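You operate a simulated robot arm through the tools that you are given. There is no shell and no other tool. Be economical: measure what you need, move in short steps, check, and stop when the job is done.

You run a simulated robot arm. Do the job below in one go: nothing can be reset, and whatever is moved stays where it is left.

JOB
Oil the tops of the clamped bar and of the rail, then free the bar.
Fine: one pump stroke on the grey sponge; sponge back in its tray; disc to FREE.
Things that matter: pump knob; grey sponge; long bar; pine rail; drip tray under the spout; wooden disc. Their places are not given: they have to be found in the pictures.

The check looks at the end state, three seconds after you hand in, the way a careful person would. Anything else that was tipped, shoved, dropped, spilled or broken makes it a failure.

ROBOT AND FRAMES
A 7-joint arm with a two-finger parallel gripper, fixed in place. Base frame: the origin is at the foot of the arm, x ahead of it, y to its left, z up. Readings come in m, degrees, newtons and seconds.
With the tool pointing down near the work surface it reaches from about 0.22 to 0.58 m from the base axis. Its first joint turns from -66.0 to 66.0 degrees. Payload 2.5 kg.
Tool frame: the origin (TCP) lies between the finger pads and is the grasp point; the fingertips stand 0.023 m ahead of it; z points along the fingers, y is the line along which they close. The gripper opens to 0.094 m. The fingers are 0.038 m wide and 0.01 m thick; the gripper's body (0.054 by 0.096 m) begins 0.039 m behind the TCP.
Orientation is that of the tool frame in the base frame, as [roll, pitch, yaw] about the fixed x, y, z axes, in that order (R = Rz(yaw) Ry(pitch) Rx(roll)). With the fingers straight down and closing along the base's y, the tool's x points along the base's -x, its y along +y and its z along -z.

CONTROLS
- The arm moves only by the tool apply_moves. Its argument "motion" is text: rows parted by semicolons, each of 7 numbers parted by spaces: the shift along the tool's x, y, z in units of 400 mm (1.0 is 400 mm), then the turn, a rotation vector about the tool's x, y, z in units of 180 degrees (1.0 is 180 degrees), then the finger opening in m, from 0 to 0.094. In form: tx ty tz rx ry rz hand; .... A call has 1 to 12 rows; each row is the pose to reach, as a shift and turn from the pose commanded when the call began, along the tool's axes at that moment. A call with a number of a shift or a turn outside -1 to 1 is refused whole. Each row takes 0.2 s and may step no farther than 0.05 m and 8.6 degrees from the row before; otherwise, or with a gripper value out of range, the whole call is refused. Where a pose cannot be reached the arm comes as near as it can. A force on the tool above 50 N (or 10 N above the force at the start of the call, whichever is more), or a blocked arm, ends the call early, and 0.2 s more pass. The fingers move at their own pace (about 0.108 m/s each) and stop on an object; they squeeze with about 34 N. The grip force told is the motor's: it shows also when the fingers shut on nothing. Time passes only in rows, and 0.2 s behind the last, so rows that repeat a pose let the fingers close. It gives the time, the measured TCP pose, the force on the tool (base axes), the opening and the grip force at its end, in the units of the frame above (readings bear some noise), and new pictures: "show" is both (left out), scene, wrist or none.
- Cameras (640 x 400 px; columns grow to the right, rows downward): "scene" is fixed at [0.1066, -0.4028, 0.5405]; the picture's right is [0.90, -0.44, 0.00], its down [-0.27, -0.55, -0.79] and it looks along [0.35, 0.71, -0.61] (base axes); focal length 318 px, centre (320, 200). "wrist" rides on the gripper at [0.086, 0.016, -0.074] in the tool frame; the picture's right is [-0.18, 0.98, 0.00], its down [-0.58, -0.11, -0.81] and it looks along [-0.79, -0.15, 0.59] (tool axes); focal length 243 px, centre (320, 200).
- measure_at(camera, pixels): for up to 12 pixels [column, row] of the newest picture of that camera ("zoom" is the newest enlarged one), the place [x, y, z] in the base frame of the surface seen there, good to about 0.003 m. No time passes.
- enlarge(camera, box): a new picture of the part [left, top, right, bottom] of that camera's present view, enlarged. No time passes.
- close_job(): hands the job in; it is judged then, once.

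Keep the steps short. Do not move on a guess: measure, check each grasp and each placing, and mend mistakes. In all there are 80 turns and 170 pictures (those below and enlarged ones count). Leave the gripper open and the arm clear of the work at the hand-in unless told otherwise, and finish with a single line.

The tools are called after "Emit:" as a command line: name --argument value ..., lists and objects as JSON in quotes. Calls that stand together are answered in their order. apply_moves: Moves the arm, as the interface text tells. Its arguments: {"type":"object","properties":{"motion":{"type":"string"},"show":{"type":"string","enum":["both","scene","wrist","none"]}},"required":["motion"]} The other tools are called the same way: measure_at (camera, pixels) gives the place of the surface under pixels of a picture; enlarge (camera, box) takes an enlarged picture of a part of a camera's view; close_job () hands the job in.

At the start:

```text
time: 0.0
tcp_pos: [0.4438, -0.027, 0.316]
tcp_rot: [179.9, -0.1, 180.0]
ft_force: [-0.2, 0.4, 0.7]
width: 0.094
grip_force: 0.1
```

scene: 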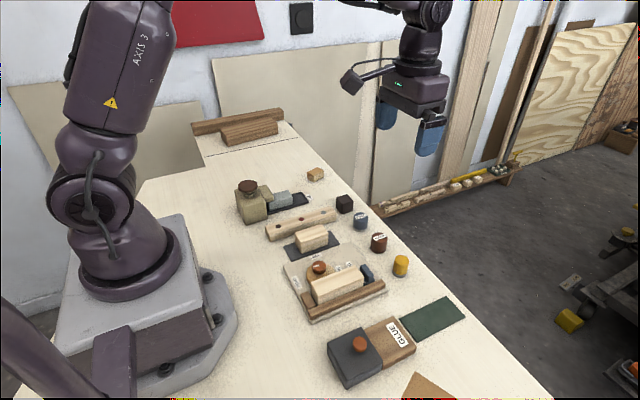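
wrist: 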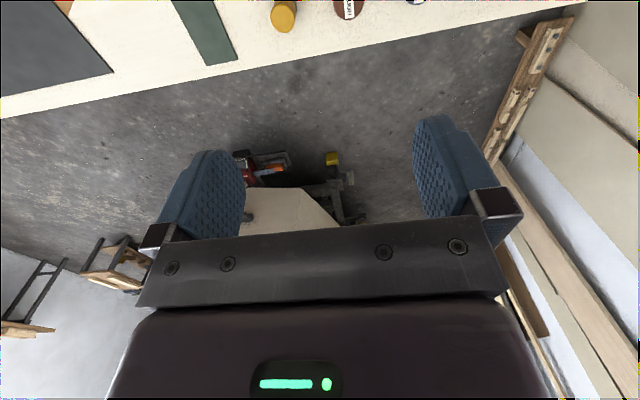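

I'll take enlarged views of the work area first.

Emit:
enlarge --camera "scene" --box '[220, 160, 360, 248]'

Emit:
enlarge --camera "scene" --box '[260, 220, 420, 320]'

Emit:
enlarge --camera "scene" --box '[310, 290, 480, 400]'

```text
4.55 times, centred on (290, 204) of scene
```

zoom: 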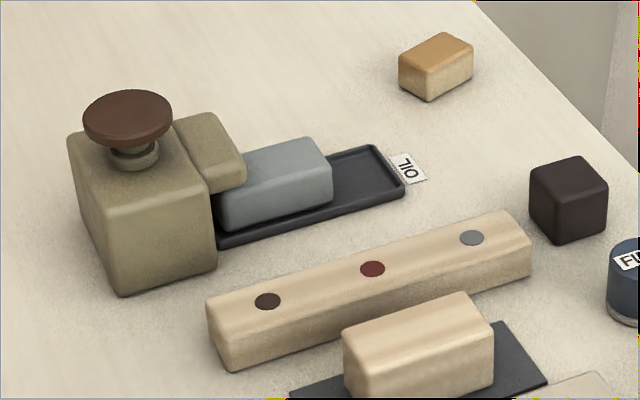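

```text
4.00 times, centred on (340, 270) of scene
```

zoom: 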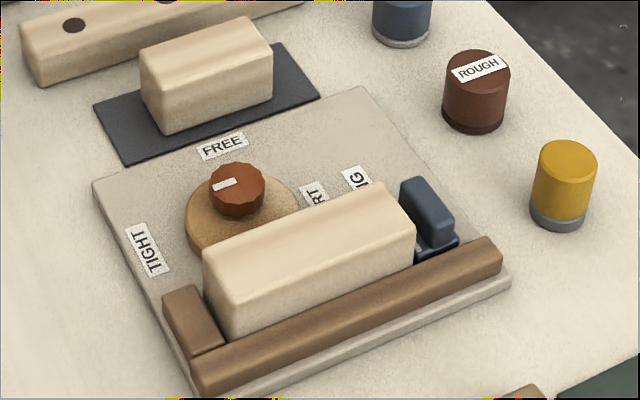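

```text
3.64 times, centred on (395, 345) of scene
```

zoom: 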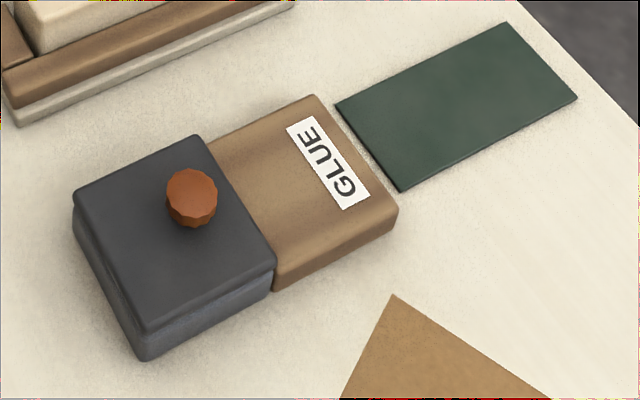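

Pump, spout, grey sponge in its tray, rail with dots, fixture with bar and disc are seen. I'll measure them in zoomed views.

Emit:
enlarge --camera "scene" --box '[230, 170, 326, 230]'

```text
6.67 times, centred on (278, 200) of scene
```

zoom: 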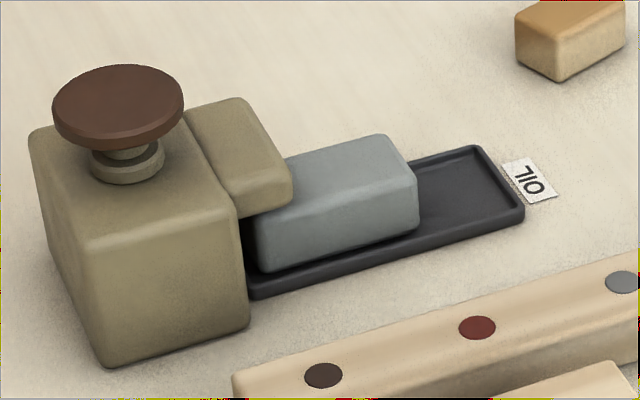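

Emit:
measure_at --camera "zoom" --pixels '[[118, 98], [60, 100], [178, 105], [120, 70], [240, 150], [290, 178], [245, 103], [380, 140], [410, 175], [262, 235], [415, 225], [510, 190]]'

Emit:
measure_at --camera "scene" --pixels '[[266, 222], [331, 209], [336, 214], [270, 239], [278, 226], [301, 219], [323, 212], [320, 267], [335, 280], [362, 269], [310, 279], [318, 302]]'

```text
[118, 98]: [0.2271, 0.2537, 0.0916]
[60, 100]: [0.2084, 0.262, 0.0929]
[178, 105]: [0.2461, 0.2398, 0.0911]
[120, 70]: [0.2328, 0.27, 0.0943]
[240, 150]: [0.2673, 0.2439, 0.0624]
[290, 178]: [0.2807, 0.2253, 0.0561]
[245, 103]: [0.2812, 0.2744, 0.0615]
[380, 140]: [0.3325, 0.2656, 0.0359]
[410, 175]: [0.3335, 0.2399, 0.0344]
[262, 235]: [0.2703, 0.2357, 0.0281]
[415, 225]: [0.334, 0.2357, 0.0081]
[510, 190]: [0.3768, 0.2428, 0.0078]
```

```text
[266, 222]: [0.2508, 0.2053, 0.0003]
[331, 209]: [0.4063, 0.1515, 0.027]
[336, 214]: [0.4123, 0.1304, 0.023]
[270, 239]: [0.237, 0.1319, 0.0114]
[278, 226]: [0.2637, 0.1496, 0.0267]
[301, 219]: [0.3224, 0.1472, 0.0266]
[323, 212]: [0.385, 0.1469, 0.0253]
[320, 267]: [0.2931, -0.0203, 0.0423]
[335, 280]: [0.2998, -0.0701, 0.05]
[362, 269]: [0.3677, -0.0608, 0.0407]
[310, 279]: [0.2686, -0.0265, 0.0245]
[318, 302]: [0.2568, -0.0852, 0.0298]
```

Emit:
enlarge --camera "scene" --box '[280, 250, 392, 320]'

```text
5.71 times, centred on (336, 285) of scene
```

zoom: 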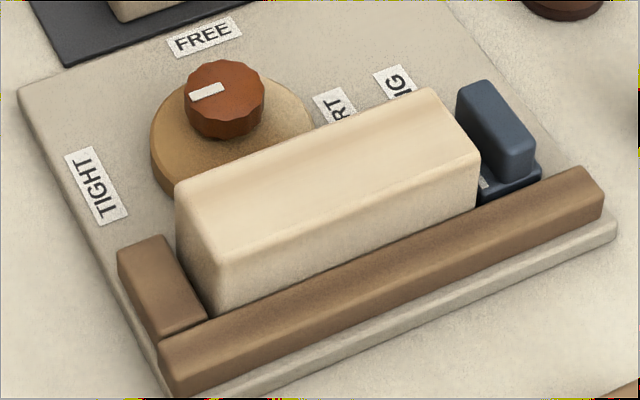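

Emit:
measure_at --camera "zoom" --pixels '[[225, 90], [194, 97], [220, 89], [258, 90], [160, 140], [285, 100], [188, 190], [430, 95], [468, 155], [225, 250], [485, 90], [530, 135]]'

Emit:
measure_at --camera "zoom" --pixels '[[205, 35], [95, 185], [335, 110], [395, 85], [150, 250], [190, 310], [170, 345], [595, 195], [225, 65], [225, 115], [30, 95], [500, 190]]'

```text
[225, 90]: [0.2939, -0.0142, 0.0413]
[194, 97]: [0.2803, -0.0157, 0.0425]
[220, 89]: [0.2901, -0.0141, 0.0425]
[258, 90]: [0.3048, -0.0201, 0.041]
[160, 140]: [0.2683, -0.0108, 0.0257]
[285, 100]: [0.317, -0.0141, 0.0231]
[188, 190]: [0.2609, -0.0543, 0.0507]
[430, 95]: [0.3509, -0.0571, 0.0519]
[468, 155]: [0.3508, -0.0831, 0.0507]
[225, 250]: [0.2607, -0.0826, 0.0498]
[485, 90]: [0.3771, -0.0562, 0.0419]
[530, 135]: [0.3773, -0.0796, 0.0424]
```

```text
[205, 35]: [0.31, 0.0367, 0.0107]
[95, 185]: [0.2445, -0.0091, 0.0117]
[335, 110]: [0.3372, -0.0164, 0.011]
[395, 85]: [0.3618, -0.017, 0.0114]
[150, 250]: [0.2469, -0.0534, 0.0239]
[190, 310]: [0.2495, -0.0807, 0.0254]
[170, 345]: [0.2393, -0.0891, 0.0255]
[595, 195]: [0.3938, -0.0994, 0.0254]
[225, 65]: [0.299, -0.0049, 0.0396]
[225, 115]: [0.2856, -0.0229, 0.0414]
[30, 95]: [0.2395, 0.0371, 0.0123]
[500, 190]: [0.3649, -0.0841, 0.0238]
```

Emit:
measure_at --camera "zoom" --pixels '[[120, 8], [60, 55], [310, 75], [155, 180]]'

Emit:
enlarge --camera "scene" --box '[255, 195, 351, 255]'

```text
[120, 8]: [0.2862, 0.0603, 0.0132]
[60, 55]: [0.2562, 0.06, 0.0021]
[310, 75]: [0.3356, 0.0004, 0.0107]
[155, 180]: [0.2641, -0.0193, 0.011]
```

```text
6.67 times, centred on (303, 225) of scene
```

zoom: 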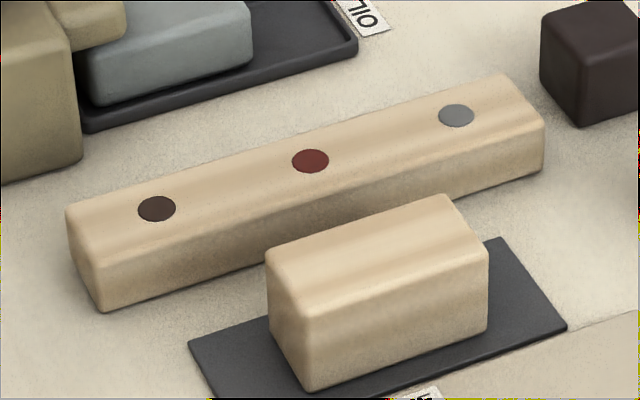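

Emit:
measure_at --camera "zoom" --pixels '[[75, 210], [100, 250], [500, 80], [538, 122], [440, 200], [480, 250], [275, 255], [310, 300], [85, 95], [95, 125], [350, 45], [80, 70]]'

```text
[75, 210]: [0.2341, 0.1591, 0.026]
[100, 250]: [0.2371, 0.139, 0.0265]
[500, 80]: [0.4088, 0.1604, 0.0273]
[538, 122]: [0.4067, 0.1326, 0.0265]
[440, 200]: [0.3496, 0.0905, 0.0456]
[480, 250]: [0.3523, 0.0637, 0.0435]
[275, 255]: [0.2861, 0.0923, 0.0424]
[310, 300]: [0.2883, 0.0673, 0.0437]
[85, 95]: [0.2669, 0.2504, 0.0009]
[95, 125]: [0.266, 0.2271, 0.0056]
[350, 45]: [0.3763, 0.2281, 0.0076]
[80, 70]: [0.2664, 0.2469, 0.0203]
```

Now closed fingers go over the pump knob at (0.227, 0.254), staying high.

Emit:
apply_moves --motion "0.0678 0.0878 0 0 0 0 0.05; 0.1356 0.1756 0 0 0 0 0; 0.2034 0.2634 0 0 0 0 0; 0.2713 0.3513 0 0 0 0 0; 0.339 0.439 0 0 0 0 0; 0.4069 0.5269 0 0 0 0 0; 0.4747 0.6147 0 0 0 0 0; 0.5425 0.7025 0 0 0 0 0; 0.5425 0.7025 0.1 0 0 0 0; 0.5425 0.7025 0.2 0 0 0 0; 0.5425 0.7025 0.3 0 0 0 0"

```text
time: 2.4
tcp_pos: [0.2279, 0.2543, 0.1958]
tcp_rot: [-180.0, 0.1, 179.9]
ft_force: [-0.4, 0.0, 0.4]
width: 0.0
grip_force: 34.2
```

scene: 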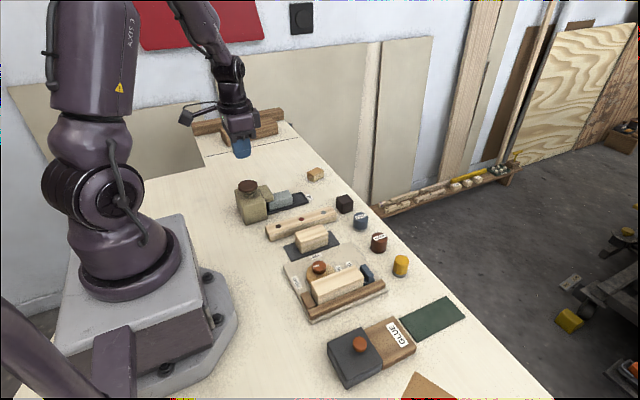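
wrist: 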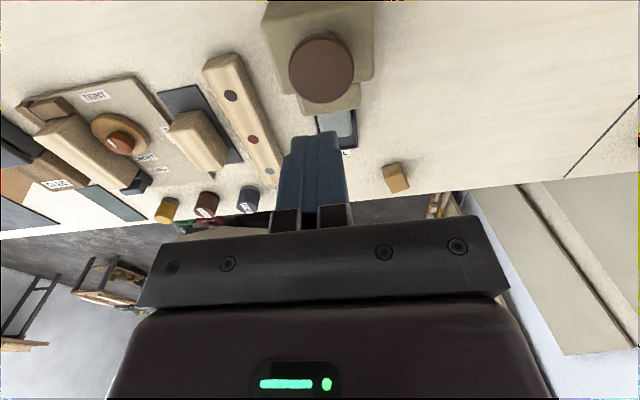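

Wrist view shows the fixture from above; zoom on the disc and also the pump.

Emit:
enlarge --camera "wrist" --box '[20, 70, 180, 200]'

Emit:
measure_at --camera "wrist" --pixels '[[322, 68], [322, 38], [322, 99], [291, 68], [352, 68]]'

```text
3.08 times, centred on (100, 135) of wrist
```

zoom: 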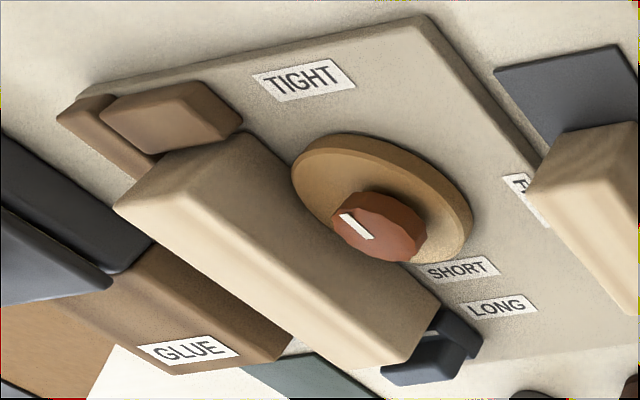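

```text
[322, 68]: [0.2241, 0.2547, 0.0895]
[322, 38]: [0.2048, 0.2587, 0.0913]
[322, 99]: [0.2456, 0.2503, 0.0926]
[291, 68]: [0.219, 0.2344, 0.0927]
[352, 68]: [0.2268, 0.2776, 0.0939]
```

Emit:
measure_at --camera "zoom" --pixels '[[346, 216], [370, 236], [380, 224], [340, 200], [420, 240], [300, 165], [340, 140], [440, 180], [455, 240], [303, 80], [525, 188], [455, 268]]'

```text
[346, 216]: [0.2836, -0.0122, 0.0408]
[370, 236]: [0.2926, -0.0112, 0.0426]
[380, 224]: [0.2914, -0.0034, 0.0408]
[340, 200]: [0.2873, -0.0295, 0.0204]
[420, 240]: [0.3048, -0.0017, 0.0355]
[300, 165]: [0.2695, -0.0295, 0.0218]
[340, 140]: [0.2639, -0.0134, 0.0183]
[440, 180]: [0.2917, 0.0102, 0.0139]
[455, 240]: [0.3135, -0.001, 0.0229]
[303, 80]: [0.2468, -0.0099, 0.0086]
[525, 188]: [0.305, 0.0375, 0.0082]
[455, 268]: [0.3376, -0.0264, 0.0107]
```

Knob top centre is about (0.226, 0.255, 0.092), fingers are centred on it. Lower to 7 mm above and press slowly, watching force.

Emit:
apply_moves --motion "0 0 0.1 0 0 0 0; 0 0 0.18 0 0 0 0; 0 0 0.195 0 0 0 0; 0 0 0.205 0 0 0 0; 0 0 0.21 0 0 0 0; 0 0 0.215 0 0 0 0" --show "scene"

```text
time: 3.8
tcp_pos: [0.2283, 0.2555, 0.1094]
tcp_rot: [179.8, 0.0, 179.9]
ft_force: [1.5, 1.4, 3.4]
width: 0.0002
grip_force: 34.1
```

scene: 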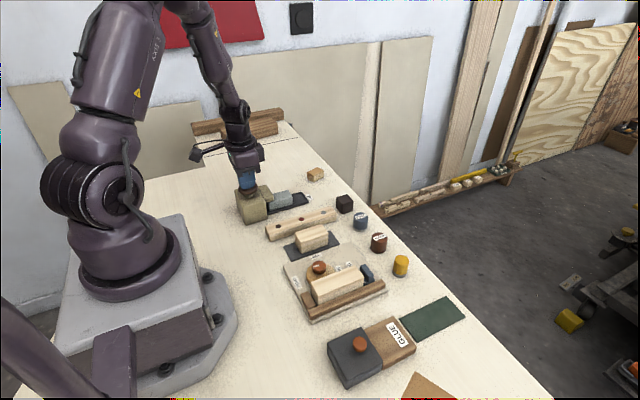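

Contact (3.4 N), knob about 6 mm down. Press on to the bottom.

Emit:
apply_moves --motion "0 0 0.0075 0 0 0 0; 0 0 0.015 0 0 0 0; 0 0 0.0225 0 0 0 0" --show "none"

Emit:
enlarge --camera "scene" --box '[220, 160, 316, 220]'

```text
time: 4.6
tcp_pos: [0.2272, 0.2533, 0.1014]
tcp_rot: [180.0, 0.1, -180.0]
ft_force: [-1.0, -4.9, 25.1]
width: 0.0
grip_force: 34.1
```

```text
6.67 times, centred on (268, 190) of scene
```

zoom: 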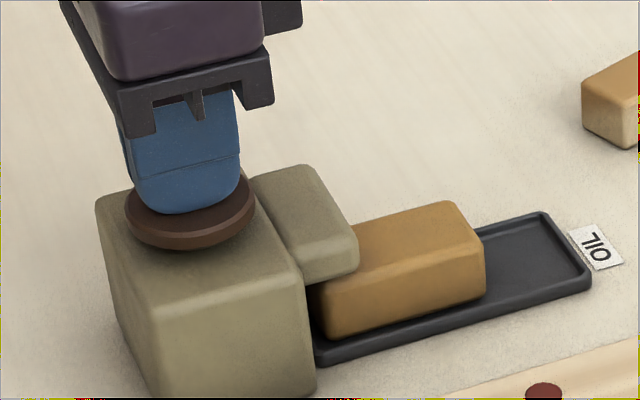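

The sponge has changed to oiled colour; knob is at its bottom (25 N). One stroke done; rise straight and move over the sponge, opening to 0.06.

Emit:
apply_moves --motion "0 0 -0.06 0 0 0 0; 0 0 -0.14 0 0 0 0; 0 0 -0.22 0 0 0 0; -0.1 0 -0.22 0 0 0 0.06; -0.2125 0 -0.22 0 0 0 0.06; -0.2125 0 -0.22 0 0 0 0.06"

```text
time: 6.0
tcp_pos: [0.3124, 0.2533, 0.1874]
tcp_rot: [179.9, -0.1, 180.0]
ft_force: [-0.9, 0.5, 0.7]
width: 0.0599
grip_force: 0.2
```

scene: 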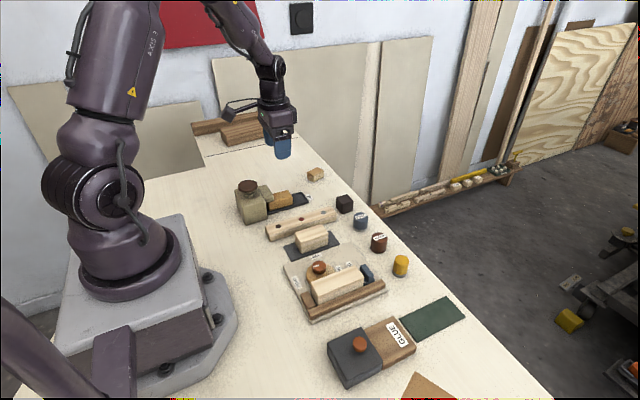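
wrist: 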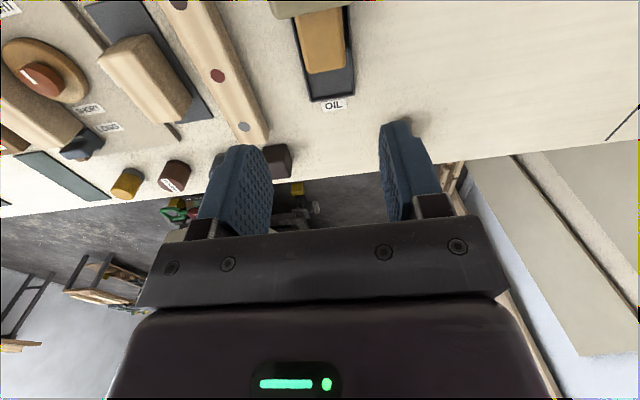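

Emit:
measure_at --camera "wrist" --pixels '[[300, 20], [307, 72], [344, 70], [341, 18], [325, 50], [283, 14], [350, 8], [296, 60], [354, 60], [352, 94], [310, 101]]'

Emit:
enlarge --camera "wrist" --box '[0, 20, 128, 150]'

```text
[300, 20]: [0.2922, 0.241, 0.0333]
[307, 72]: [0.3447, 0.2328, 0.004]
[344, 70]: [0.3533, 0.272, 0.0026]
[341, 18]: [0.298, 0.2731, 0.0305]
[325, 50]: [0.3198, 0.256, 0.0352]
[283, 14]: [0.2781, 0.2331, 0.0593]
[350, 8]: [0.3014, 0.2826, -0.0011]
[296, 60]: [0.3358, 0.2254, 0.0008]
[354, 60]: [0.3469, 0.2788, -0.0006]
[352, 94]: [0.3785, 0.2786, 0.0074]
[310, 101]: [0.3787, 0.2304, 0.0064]
```

```text
3.08 times, centred on (64, 85) of wrist
```

zoom: 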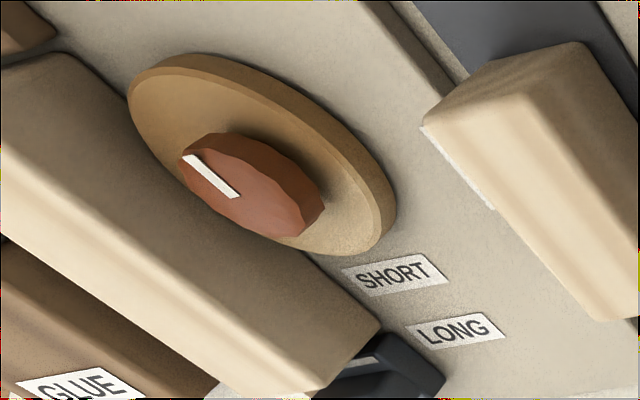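

Sponge centre is y≈0.2545, top z≈0.035. At this tool pose the wrist camera would come close above the pump knob, so I tilt the tool 15° (body away from the pump) and descend partway.

Emit:
apply_moves --motion "-0.009 0.003 0 0 0.0417 0 0.06; -0.009 0.003 0 0 0.0833 0 0.06; -0.009 0.003 0.1 0 0.0833 0 0.06; -0.009 0.003 0.2 0 0.0833 0 0.06; -0.009 0.003 0.27 0 0.0833 0 0.06"

Emit:
enlarge --camera "scene" --box '[220, 150, 348, 230]'

```text
time: 7.2
tcp_pos: [0.3167, 0.2543, 0.0793]
tcp_rot: [-180.0, -15.1, 180.0]
ft_force: [-0.5, -1.1, -0.2]
width: 0.0598
grip_force: 0.1
```

scene: 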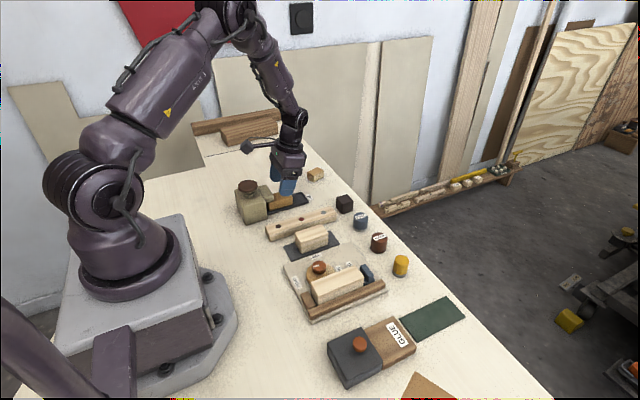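
wrist: 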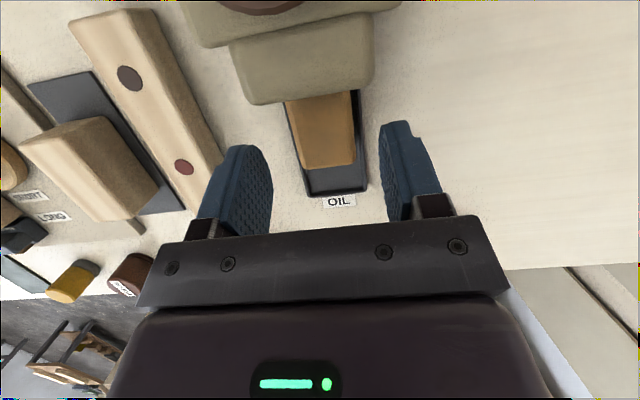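

```text
5.00 times, centred on (284, 190) of scene
```

zoom: 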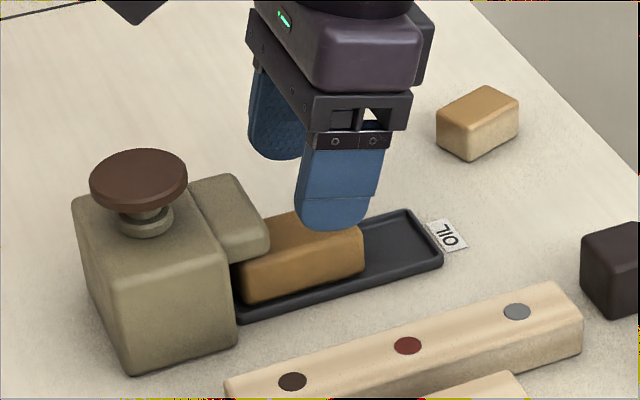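

Clear of spout and pump. Descend straight 38 mm to TCP z≈0.041 and close.

Emit:
apply_moves --motion "-0.0123 0 0.0459 0 0 0 0.06; -0.0246 0 0.0918 0 0 0 0.06; -0.0246 0 0.0918 0 0 0 0.02; -0.0246 0 0.0918 0 0 0 0.02; -0.0246 0 0.0918 0 0 0 0.02"

Emit:
enlarge --camera "scene" --box '[220, 150, 348, 230]'

```text
time: 8.4
tcp_pos: [0.3171, 0.2545, 0.0414]
tcp_rot: [-180.0, -14.9, 179.9]
ft_force: [0.4, 0.3, 0.4]
width: 0.037
grip_force: 34.4
```

scene: 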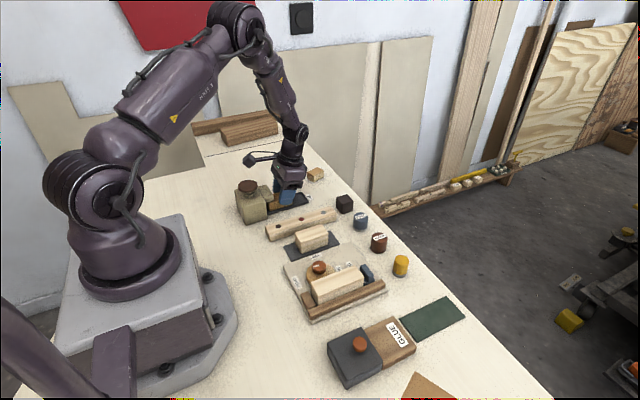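
wrist: 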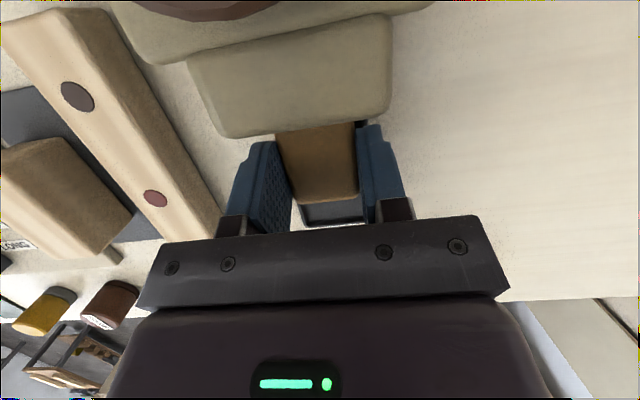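

```text
5.00 times, centred on (284, 190) of scene
```

zoom: 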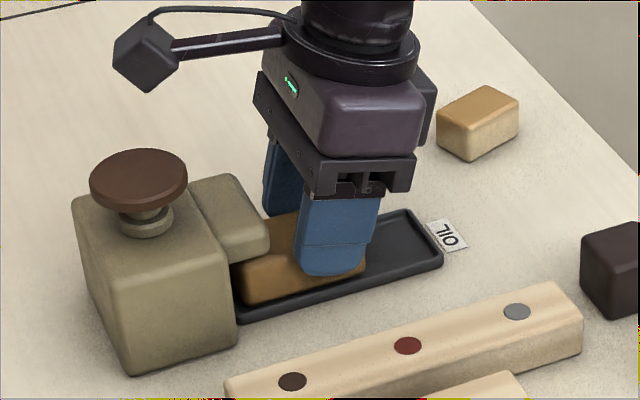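

Sponge held (0.037 m). Slide it +x out from under the spout, then lift.

Emit:
apply_moves --motion "0.0013 0 -0.0048 0 0 0 0.02; -0.0319 0 -0.0163 0 0 0 0.02; -0.0699 0 -0.0291 0 0 0 0.02; -0.0651 0 -0.0951 0 0 0 0.02; -0.0392 0 -0.1917 0 0 0 0.02; -0.0133 0 -0.2883 0 0 0 0.02"

Emit:
enlarge --camera "scene" --box '[220, 120, 364, 210]'

```text
time: 9.8
tcp_pos: [0.3517, 0.2545, 0.1523]
tcp_rot: [-180.0, -15.0, 179.9]
ft_force: [0.3, 0.1, -0.3]
width: 0.0371
grip_force: 34.4
```

scene: 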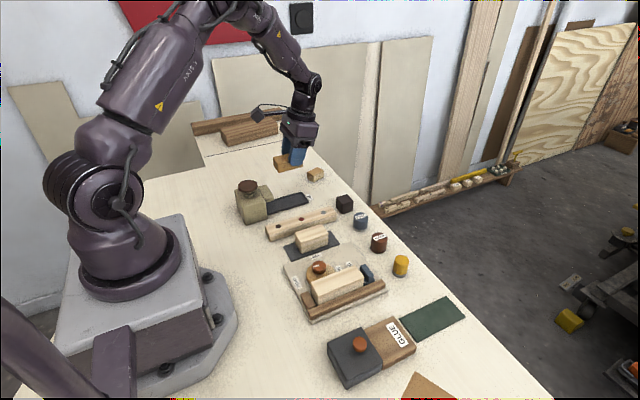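
wrist: 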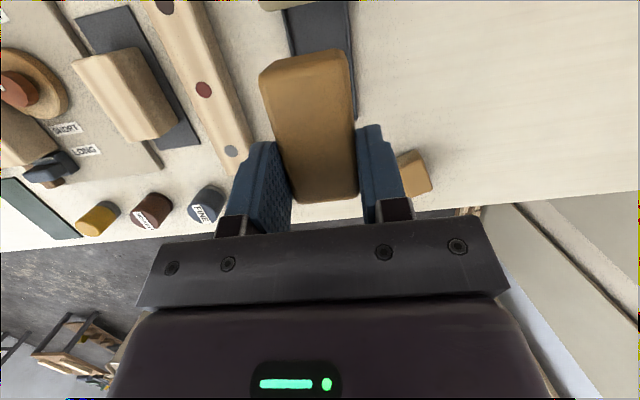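

```text
4.44 times, centred on (292, 165) of scene
```

zoom: 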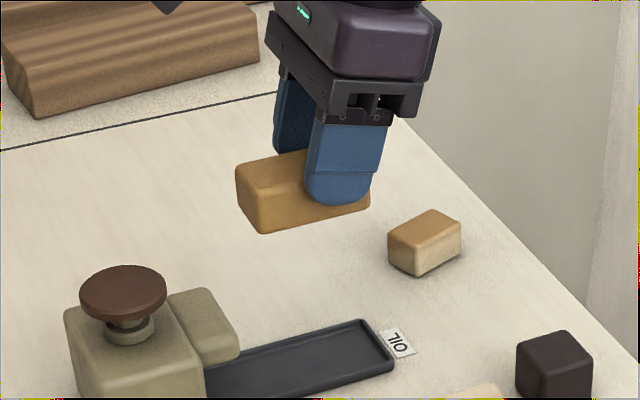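

Emit:
measure_at --camera "zoom" --pixels '[[240, 195], [252, 198], [262, 228], [290, 222], [365, 208], [238, 168], [300, 375], [270, 365]]'

Emit:
measure_at --camera "wrist" --pixels '[[264, 75], [345, 55], [295, 195], [350, 190], [310, 20]]'

```text
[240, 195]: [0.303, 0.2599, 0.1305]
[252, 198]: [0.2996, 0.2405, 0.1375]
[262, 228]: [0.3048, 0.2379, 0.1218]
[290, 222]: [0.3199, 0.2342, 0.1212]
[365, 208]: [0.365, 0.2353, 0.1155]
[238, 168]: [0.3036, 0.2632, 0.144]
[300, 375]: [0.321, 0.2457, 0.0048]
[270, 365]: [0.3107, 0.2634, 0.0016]
```

```text
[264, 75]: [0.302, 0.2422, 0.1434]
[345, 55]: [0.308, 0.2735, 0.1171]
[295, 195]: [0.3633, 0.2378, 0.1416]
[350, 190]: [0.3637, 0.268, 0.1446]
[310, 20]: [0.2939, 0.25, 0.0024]
```

Sponge spans x 0.301–0.368, bottom ≈ TCP−0.035. Move over the near end of the rail, 15 mm above its top.

Emit:
apply_moves --motion "0.0628 -0.09 0.0168 0 0 0 0.02; 0.1256 -0.18 0.0337 0 0 0 0.02; 0.1884 -0.27 0.0505 0 0 0 0.02; 0.1625 -0.27 0.1471 0 0 0 0.02; 0.1398 -0.27 0.2316 0 0 0 0.02"

Emit:
enlarge --camera "scene" --box '[230, 160, 358, 240]'

```text
time: 11.0
tcp_pos: [0.2723, 0.1472, 0.076]
tcp_rot: [-180.0, -15.1, -180.0]
ft_force: [-0.4, -0.4, -0.5]
width: 0.0369
grip_force: 33.6
```

scene: 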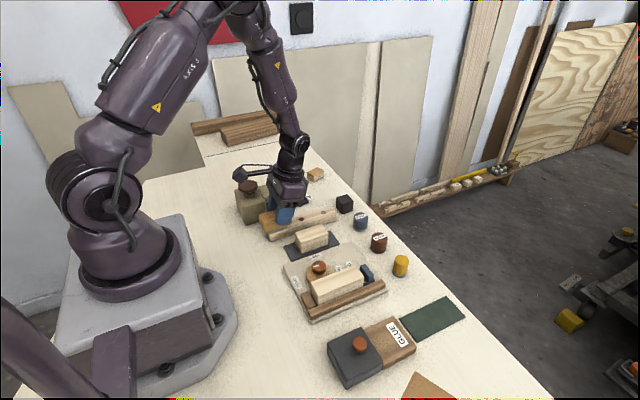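
wrist: 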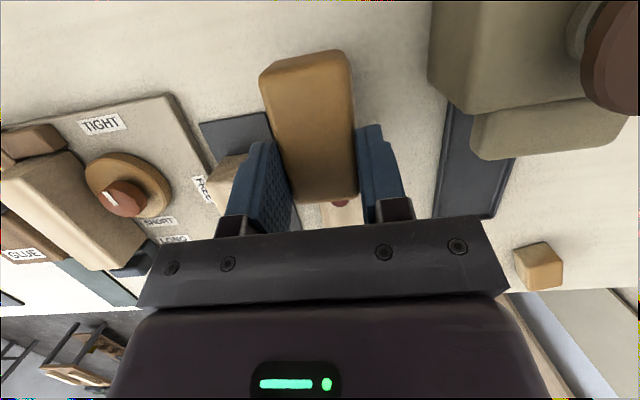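

```text
5.00 times, centred on (294, 200) of scene
```

zoom: 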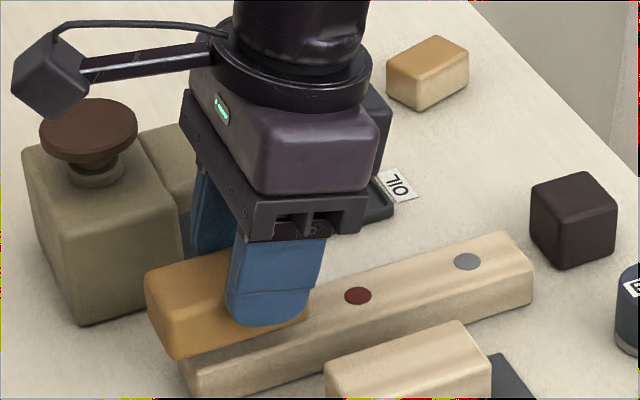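

Lower gently to light contact.

Emit:
apply_moves --motion "-0.0052 0 0.0193 0 0 0 0.02; -0.0078 0 0.029 0 0 0 0.02; -0.0091 0 0.0338 0 0 0 0.02; -0.01 0 0.0374 0 0 0 0.02" --show "none"

Emit:
enlarge --camera "scene" --box '[230, 160, 358, 240]'

```text
time: 12.0
tcp_pos: [0.2741, 0.1475, 0.063]
tcp_rot: [179.9, -14.9, 180.0]
ft_force: [-2.8, -2.6, 25.5]
width: 0.0369
grip_force: 34.4
```

```text
5.00 times, centred on (294, 200) of scene
```

zoom: 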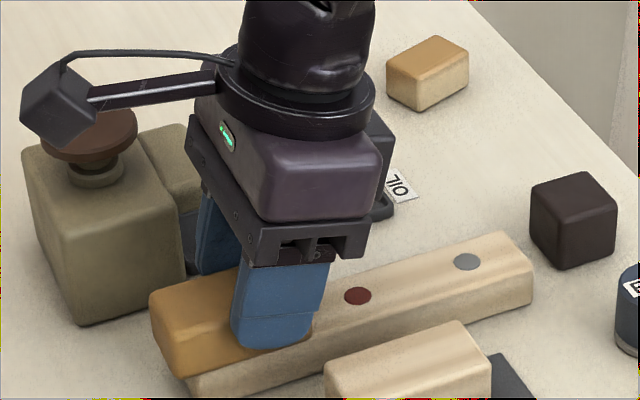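

25 N is too firm; back off 2.5 mm and read.

Emit:
apply_moves --motion "0.0016 0 -0.006 0 0 0 0.02; 0.0016 0 -0.006 0 0 0 0.02" --show "none"

```text
time: 12.6
tcp_pos: [0.272, 0.1463, 0.0629]
tcp_rot: [180.0, -14.9, -179.9]
ft_force: [-0.6, 0.9, 0.2]
width: 0.037
grip_force: 34.4
```

Barely touching. Press 1 mm and wipe 40 mm along the rail, reading force.

Emit:
apply_moves --motion "-0.0007 0 0.0024 0 0 0 0.02; -0.0248 0 -0.0041 0 0 0 0.02; -0.049 0 -0.0106 0 0 0 0.02; -0.0731 0 -0.017 0 0 0 0.02; -0.0973 0 -0.0235 0 0 0 0.02" --show "none"

Emit:
enlarge --camera "scene" --box '[230, 160, 358, 240]'

```text
time: 13.8
tcp_pos: [0.3128, 0.1464, 0.0632]
tcp_rot: [-180.0, -15.0, -179.9]
ft_force: [-0.3, -0.4, 0.1]
width: 0.0367
grip_force: 34.0
```

```text
5.00 times, centred on (294, 200) of scene
```

zoom: 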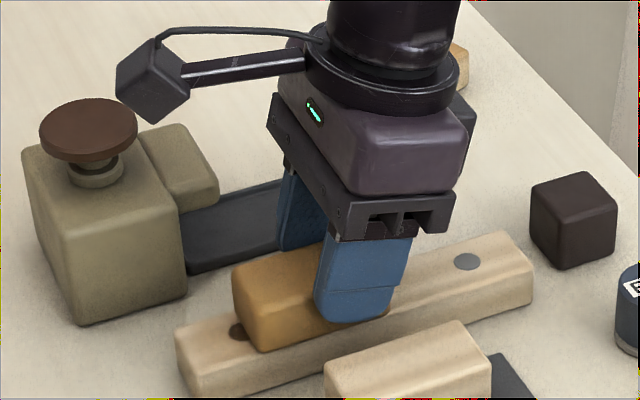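

No force now and no visible oil. Press another 1.2 mm and read.

Emit:
apply_moves --motion "-0.0008 0 0.003 0 0 0 0.02; -0.0008 0 0.003 0 0 0 0.02" --show "none"

Emit:
enlarge --camera "scene" --box '[258, 195, 322, 235]'

```text
time: 14.4
tcp_pos: [0.3134, 0.1455, 0.0622]
tcp_rot: [179.9, -14.9, 180.0]
ft_force: [-1.6, -1.9, 14.5]
width: 0.0368
grip_force: 33.9
```

```text
10.00 times, centred on (290, 215) of scene
```

zoom: 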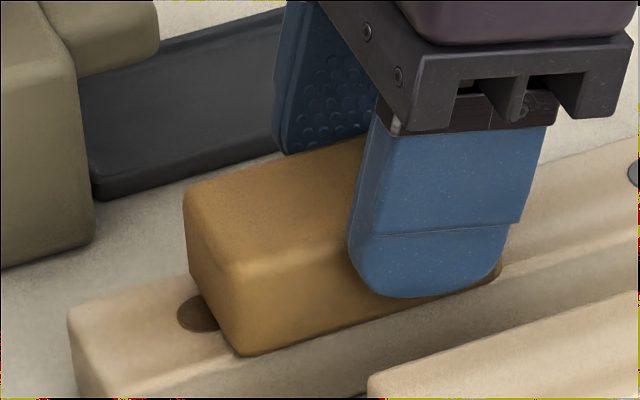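

14 N. Ease 0.4 mm and wipe back −x 40 mm, then check the rail stays put and gets oiled.

Emit:
apply_moves --motion "0.0003 0 -0.001 0 0 0 0.02; 0.0244 0 0.0055 0 0 0 0.02; 0.0486 0 0.012 0 0 0 0.02; 0.0727 0 0.0184 0 0 0 0.02; 0.0969 0 0.0249 0 0 0 0.02" --show "none"

Emit:
enlarge --camera "scene" --box '[230, 160, 358, 240]'

```text
time: 15.6
tcp_pos: [0.2739, 0.1472, 0.0625]
tcp_rot: [-180.0, -15.1, 180.0]
ft_force: [2.0, 0.2, 4.7]
width: 0.0366
grip_force: 34.1
```

```text
5.00 times, centred on (294, 200) of scene
```

zoom: 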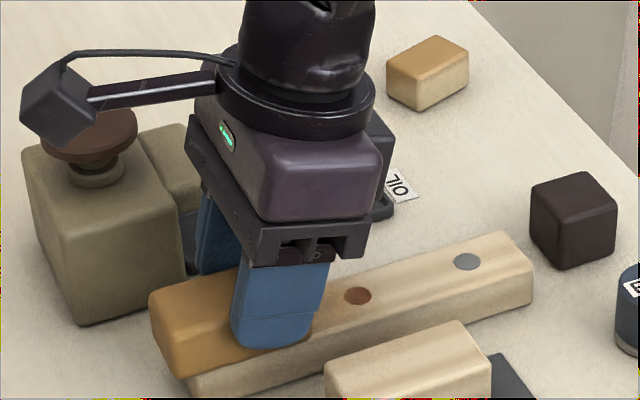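

The red dot got stained, so oil is going on. Check the dark cube past the rail end before sweeping there.

Emit:
measure_at --camera "zoom" --pixels '[[533, 200], [535, 240], [565, 225], [565, 265], [583, 175], [530, 265], [465, 261], [357, 296], [190, 380]]'

```text
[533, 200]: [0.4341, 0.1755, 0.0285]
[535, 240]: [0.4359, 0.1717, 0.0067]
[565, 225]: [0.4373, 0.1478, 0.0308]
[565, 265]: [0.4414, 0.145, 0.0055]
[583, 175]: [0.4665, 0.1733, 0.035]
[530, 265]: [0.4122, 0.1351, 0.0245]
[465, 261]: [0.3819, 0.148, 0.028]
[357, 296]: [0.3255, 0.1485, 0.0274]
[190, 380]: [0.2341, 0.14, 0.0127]
```

Cube begins at x 0.434; I keep sponge end ≤0.416. Sweep to TCP x≈0.400.

Emit:
apply_moves --motion "-0.0437 0 -0.011 0 0 0 0.02; -0.0871 0 -0.0226 0 0 0 0.02; -0.1306 0 -0.0343 0 0 0 0.02; -0.1741 0 -0.0459 0 0 0 0.02; -0.2176 0 -0.0576 0 0 0 0.02; -0.261 0 -0.0692 0 0 0 0.02; -0.3045 0 -0.0809 0 0 0 0.02" --show "none"

Emit:
enlarge --camera "scene" --box '[246, 165, 374, 245]'

```text
time: 17.2
tcp_pos: [0.398, 0.1457, 0.0622]
tcp_rot: [-179.9, -14.9, 180.0]
ft_force: [-1.7, 0.1, 2.5]
width: 0.0368
grip_force: 34.1
```

```text
5.00 times, centred on (310, 205) of scene
```

zoom: 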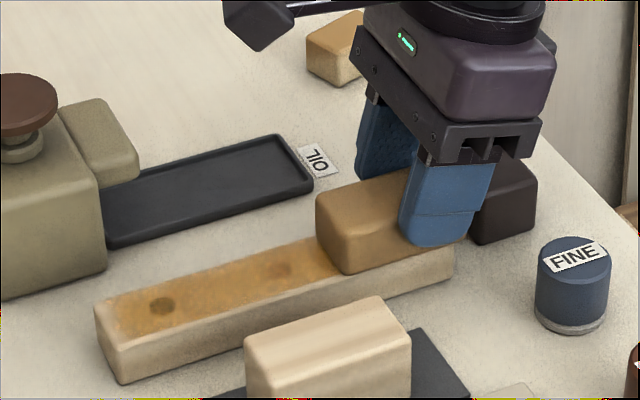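

Oil visible. Wipe back to the near end, then lift and look.

Emit:
apply_moves --motion "0.0457 0 0.013 0 0 0 0.02; 0.0916 0 0.0253 0 0 0 0.02; 0.1375 0 0.0376 0 0 0 0.02; 0.1834 0 0.05 0 0 0 0.02; 0.2293 0 0.0623 0 0 0 0.02; 0.275 0 0.0745 0 0 0 0.02; 0.321 0 0.0868 0 0 0 0.02; 0.334 0 0.0385 0 0 0 0.02; 0.36 0 -0.0581 0 0 0 0.02" --show "scene"

Emit:
enlarge --camera "scene" --box '[246, 185, 358, 255]'

```text
time: 19.2
tcp_pos: [0.2675, 0.1452, 0.1214]
tcp_rot: [179.9, -15.0, -180.0]
ft_force: [0.0, 0.2, 0.5]
width: 0.0366
grip_force: 34.1
```

scene: 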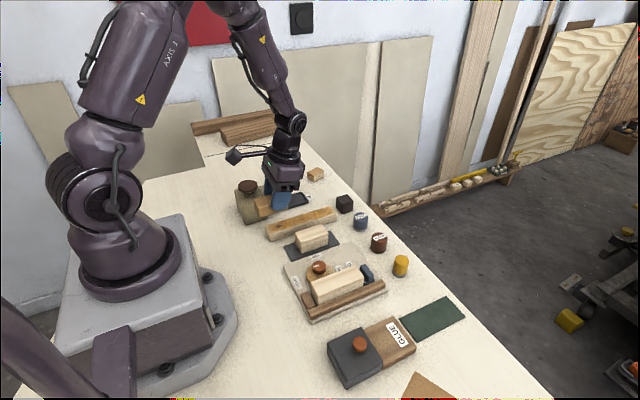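

```text
5.71 times, centred on (302, 220) of scene
```

zoom: 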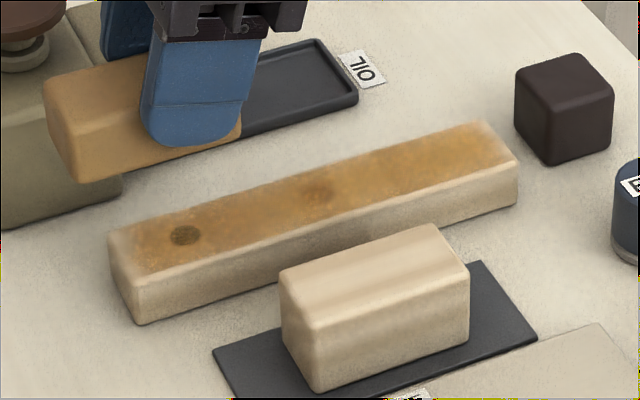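

Emit:
measure_at --camera "zoom" --pixels '[[113, 240], [135, 282], [482, 125], [513, 165], [65, 170], [225, 135], [75, 130]]'

```text
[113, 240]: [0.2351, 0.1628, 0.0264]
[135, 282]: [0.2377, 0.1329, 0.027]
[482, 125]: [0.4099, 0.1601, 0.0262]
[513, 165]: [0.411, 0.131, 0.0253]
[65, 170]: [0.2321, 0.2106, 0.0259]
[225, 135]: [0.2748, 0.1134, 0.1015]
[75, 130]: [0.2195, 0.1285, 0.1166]
```

Rail unmoved and oiled. Carry the sponge at this height to above the bar (0.295, −0.0695).

Emit:
apply_moves --motion "-0.0133 -0.1074 -0.0036 0 0 0 0.02; -0.0266 -0.2147 -0.0071 0 0 0 0.02; -0.0398 -0.322 -0.0107 0 0 0 0.02; -0.0531 -0.4294 -0.0142 0 0 0 0.02; -0.0664 -0.5368 -0.0178 0 0 0 0.02; -0.0794 -0.5368 0.0305 0 0 0 0.02" --show "scene"

Emit:
enlarge --camera "scene" --box '[270, 220, 414, 310]'

```text
time: 20.6
tcp_pos: [0.2941, -0.0681, 0.1017]
tcp_rot: [-179.9, -15.0, 180.0]
ft_force: [0.3, 0.0, -0.5]
width: 0.0367
grip_force: 34.4
```

scene: 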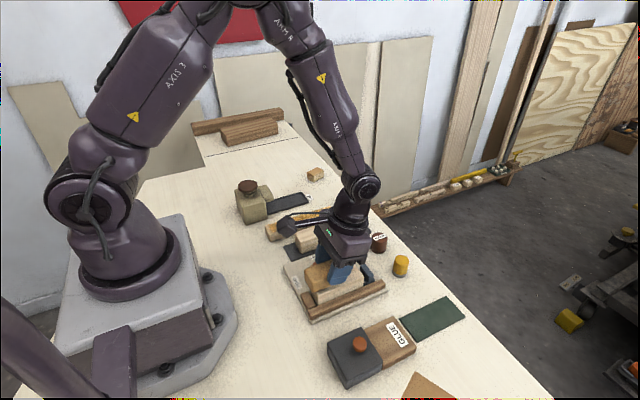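

```text
4.44 times, centred on (342, 265) of scene
```

zoom: 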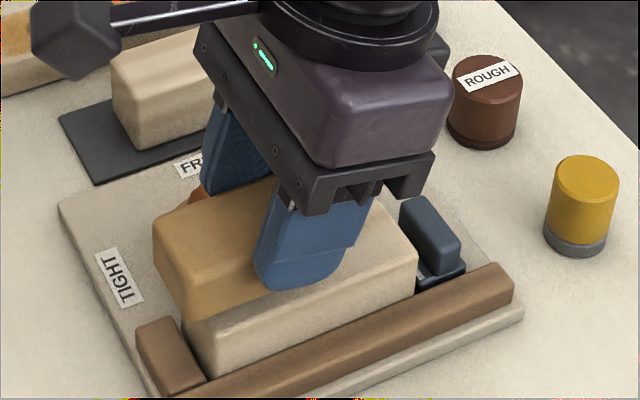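

Lower to light contact on the bar.

Emit:
apply_moves --motion "-0.0065 -0.003 0.0242 0 0 0 0.02; -0.0091 -0.003 0.0338 0 0 0 0.02; -0.0102 -0.003 0.0379 0 0 0 0.02; -0.0102 -0.003 0.0379 0 0 0 0.02" --show "none"

```text
time: 21.6
tcp_pos: [0.2927, -0.0695, 0.0869]
tcp_rot: [180.0, -15.1, 179.9]
ft_force: [-0.4, -0.1, 7.8]
width: 0.037
grip_force: 34.1
```

7.8 N contact. Wipe along the bar there and back.

Emit:
apply_moves --motion "0.0242 0 0.0065 0 0 0 0.02; -0.0193 0 -0.0052 0 0 0 0.02; -0.0628 0 -0.0168 0 0 0 0.02; -0.1063 0 -0.0285 0 0 0 0.02; -0.1304 0 -0.035 0 0 0 0.02; -0.0869 0 -0.0233 0 0 0 0.02; -0.0435 0 -0.0117 0 0 0 0.02; 0 0 0 0 0 0 0.02; 0.029 0 0.0078 0 0 0 0.02" --show "none"

Emit:
enlarge --camera "scene" --box '[270, 220, 414, 310]'

```text
time: 23.6
tcp_pos: [0.2824, -0.0692, 0.0849]
tcp_rot: [180.0, -14.8, -180.0]
ft_force: [4.9, 1.5, 12.4]
width: 0.037
grip_force: 34.0
```

```text
4.44 times, centred on (342, 265) of scene
```

zoom: 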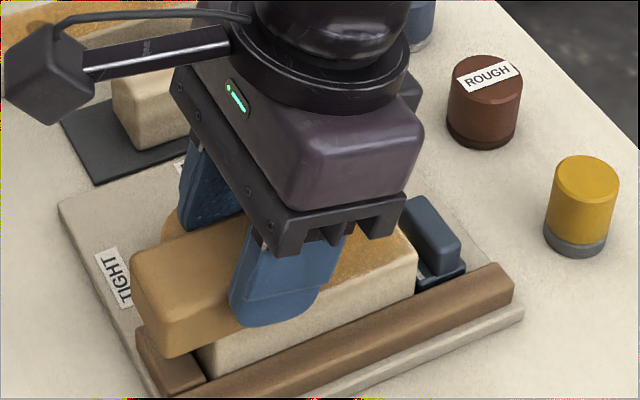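

Lift 50 mm and check the bar.

Emit:
apply_moves --motion "0.013 0 -0.0483 0 0 0 0.02; 0.0389 0 -0.1449 0 0 0 0.02; 0.0389 0.1 -0.1449 0 0 0 0.02; 0.0389 0.2 -0.1449 0 0 0 0.02"

Emit:
enlarge --camera "scene" --box '[254, 190, 414, 310]'

```text
time: 24.6
tcp_pos: [0.2831, 0.0115, 0.1445]
tcp_rot: [180.0, -15.0, 180.0]
ft_force: [-0.3, -0.6, -0.3]
width: 0.037
grip_force: 34.1
```

scene: 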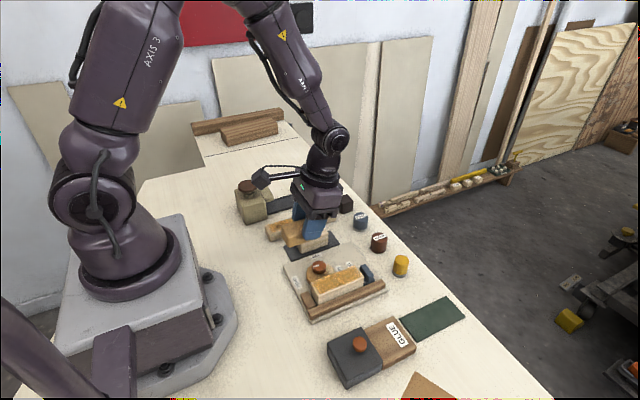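
wrist: 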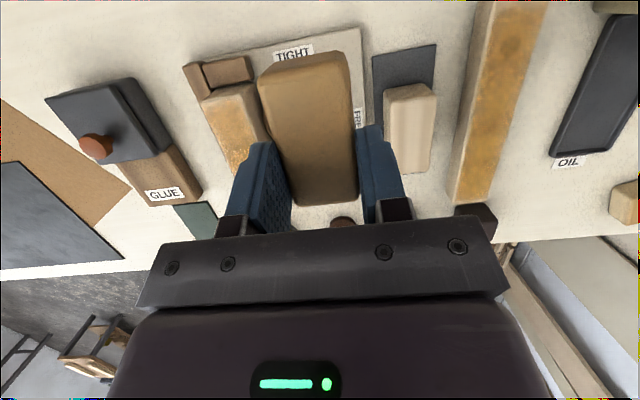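

```text
3.33 times, centred on (334, 250) of scene
```

zoom: 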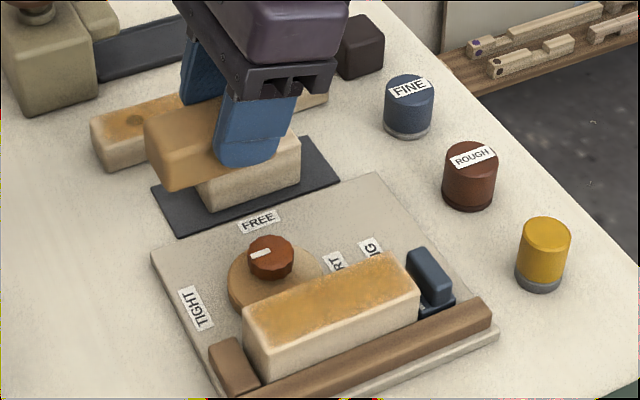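

Emit:
enlarge --camera "scene" --box '[300, 250, 396, 310]'

Emit:
enlarge --camera "wrist" --box '[440, 0, 560, 210]'

```text
6.67 times, centred on (348, 280) of scene
```

zoom: 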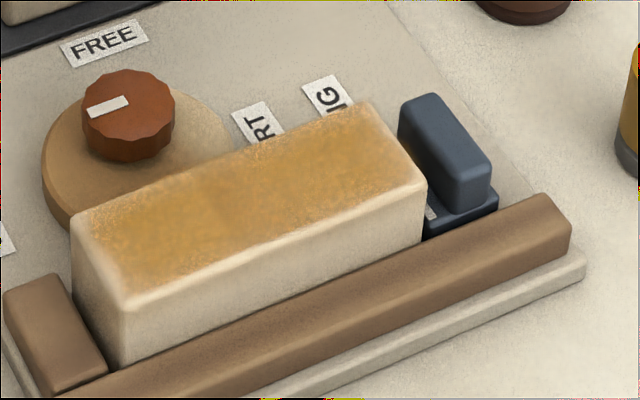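

```text
1.90 times, centred on (500, 105) of wrist
```

zoom: 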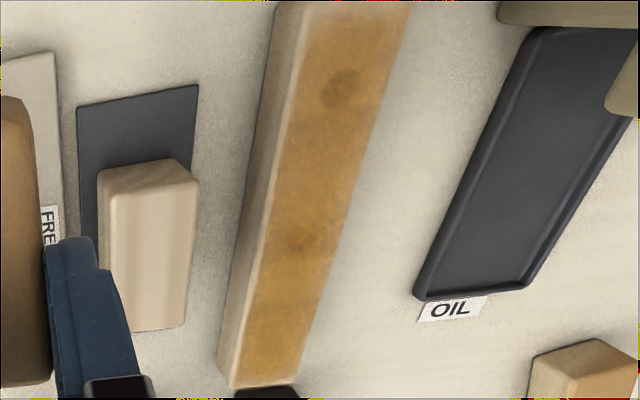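

Both tops oiled. Take the sponge back above the tray.

Emit:
apply_moves --motion "-0.025 0.1013 -0.0067 0 0 0 0.02; -0.0499 0.2025 -0.0134 0 0 0 0.02; -0.0749 0.3038 -0.02 0 0 0 0.02; -0.0998 0.405 -0.0267 0 0 0 0.02; -0.1248 0.5063 -0.0334 0 0 0 0.02; -0.1497 0.6075 -0.0401 0 0 0 0.02; -0.1756 0.6075 0.0565 0 0 0 0.02; -0.2015 0.6075 0.1531 0 0 0 0.02"

Emit:
enlarge --camera "scene" --box '[230, 150, 358, 230]'

```text
time: 26.4
tcp_pos: [0.3441, 0.2557, 0.065]
tcp_rot: [-179.9, -14.8, -179.9]
ft_force: [0.1, 0.4, -0.3]
width: 0.037
grip_force: 33.7
```

scene: 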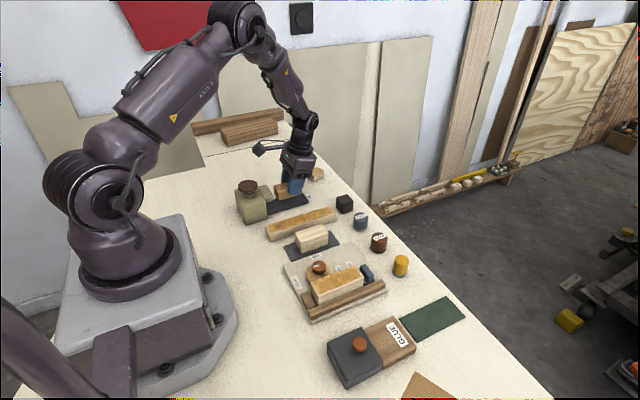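
wrist: 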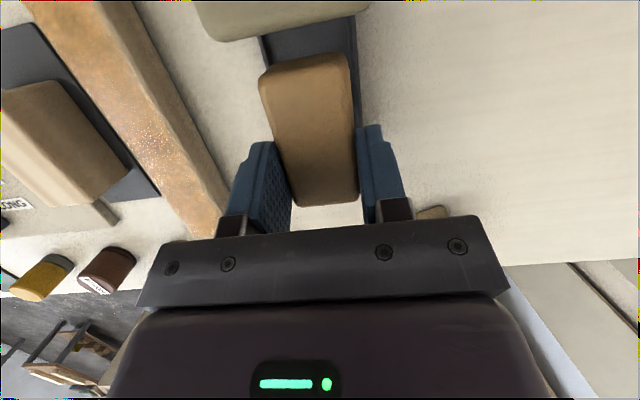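

```text
5.00 times, centred on (294, 190) of scene
```

zoom: 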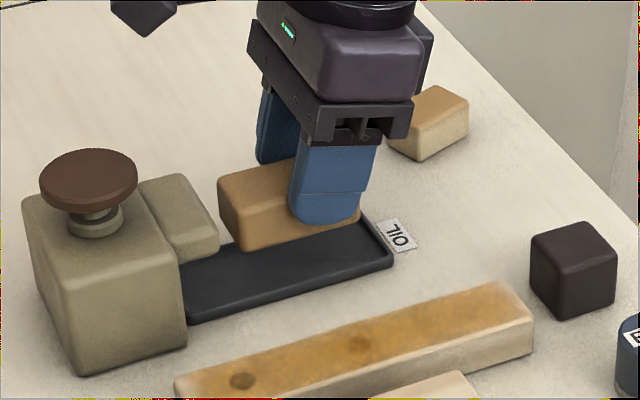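

Lower into the tray gently.

Emit:
apply_moves --motion "-0.0078 -0.003 0.029 0 0 0 0.02; -0.0123 -0.003 0.0459 0 0 0 0.02; -0.0142 -0.003 0.0531 0 0 0 0.02; -0.0149 -0.003 0.0555 0 0 0 0.02" --show "none"

Emit:
enlarge --camera "scene" --box '[246, 170, 326, 220]'

```text
time: 27.4
tcp_pos: [0.3432, 0.2535, 0.0433]
tcp_rot: [-180.0, -14.9, -180.0]
ft_force: [0.0, -0.6, -0.8]
width: 0.0369
grip_force: 33.6
```

```text
8.00 times, centred on (286, 195) of scene
```

zoom: 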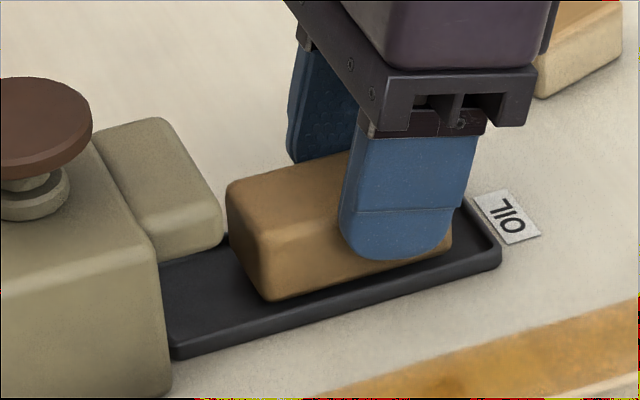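

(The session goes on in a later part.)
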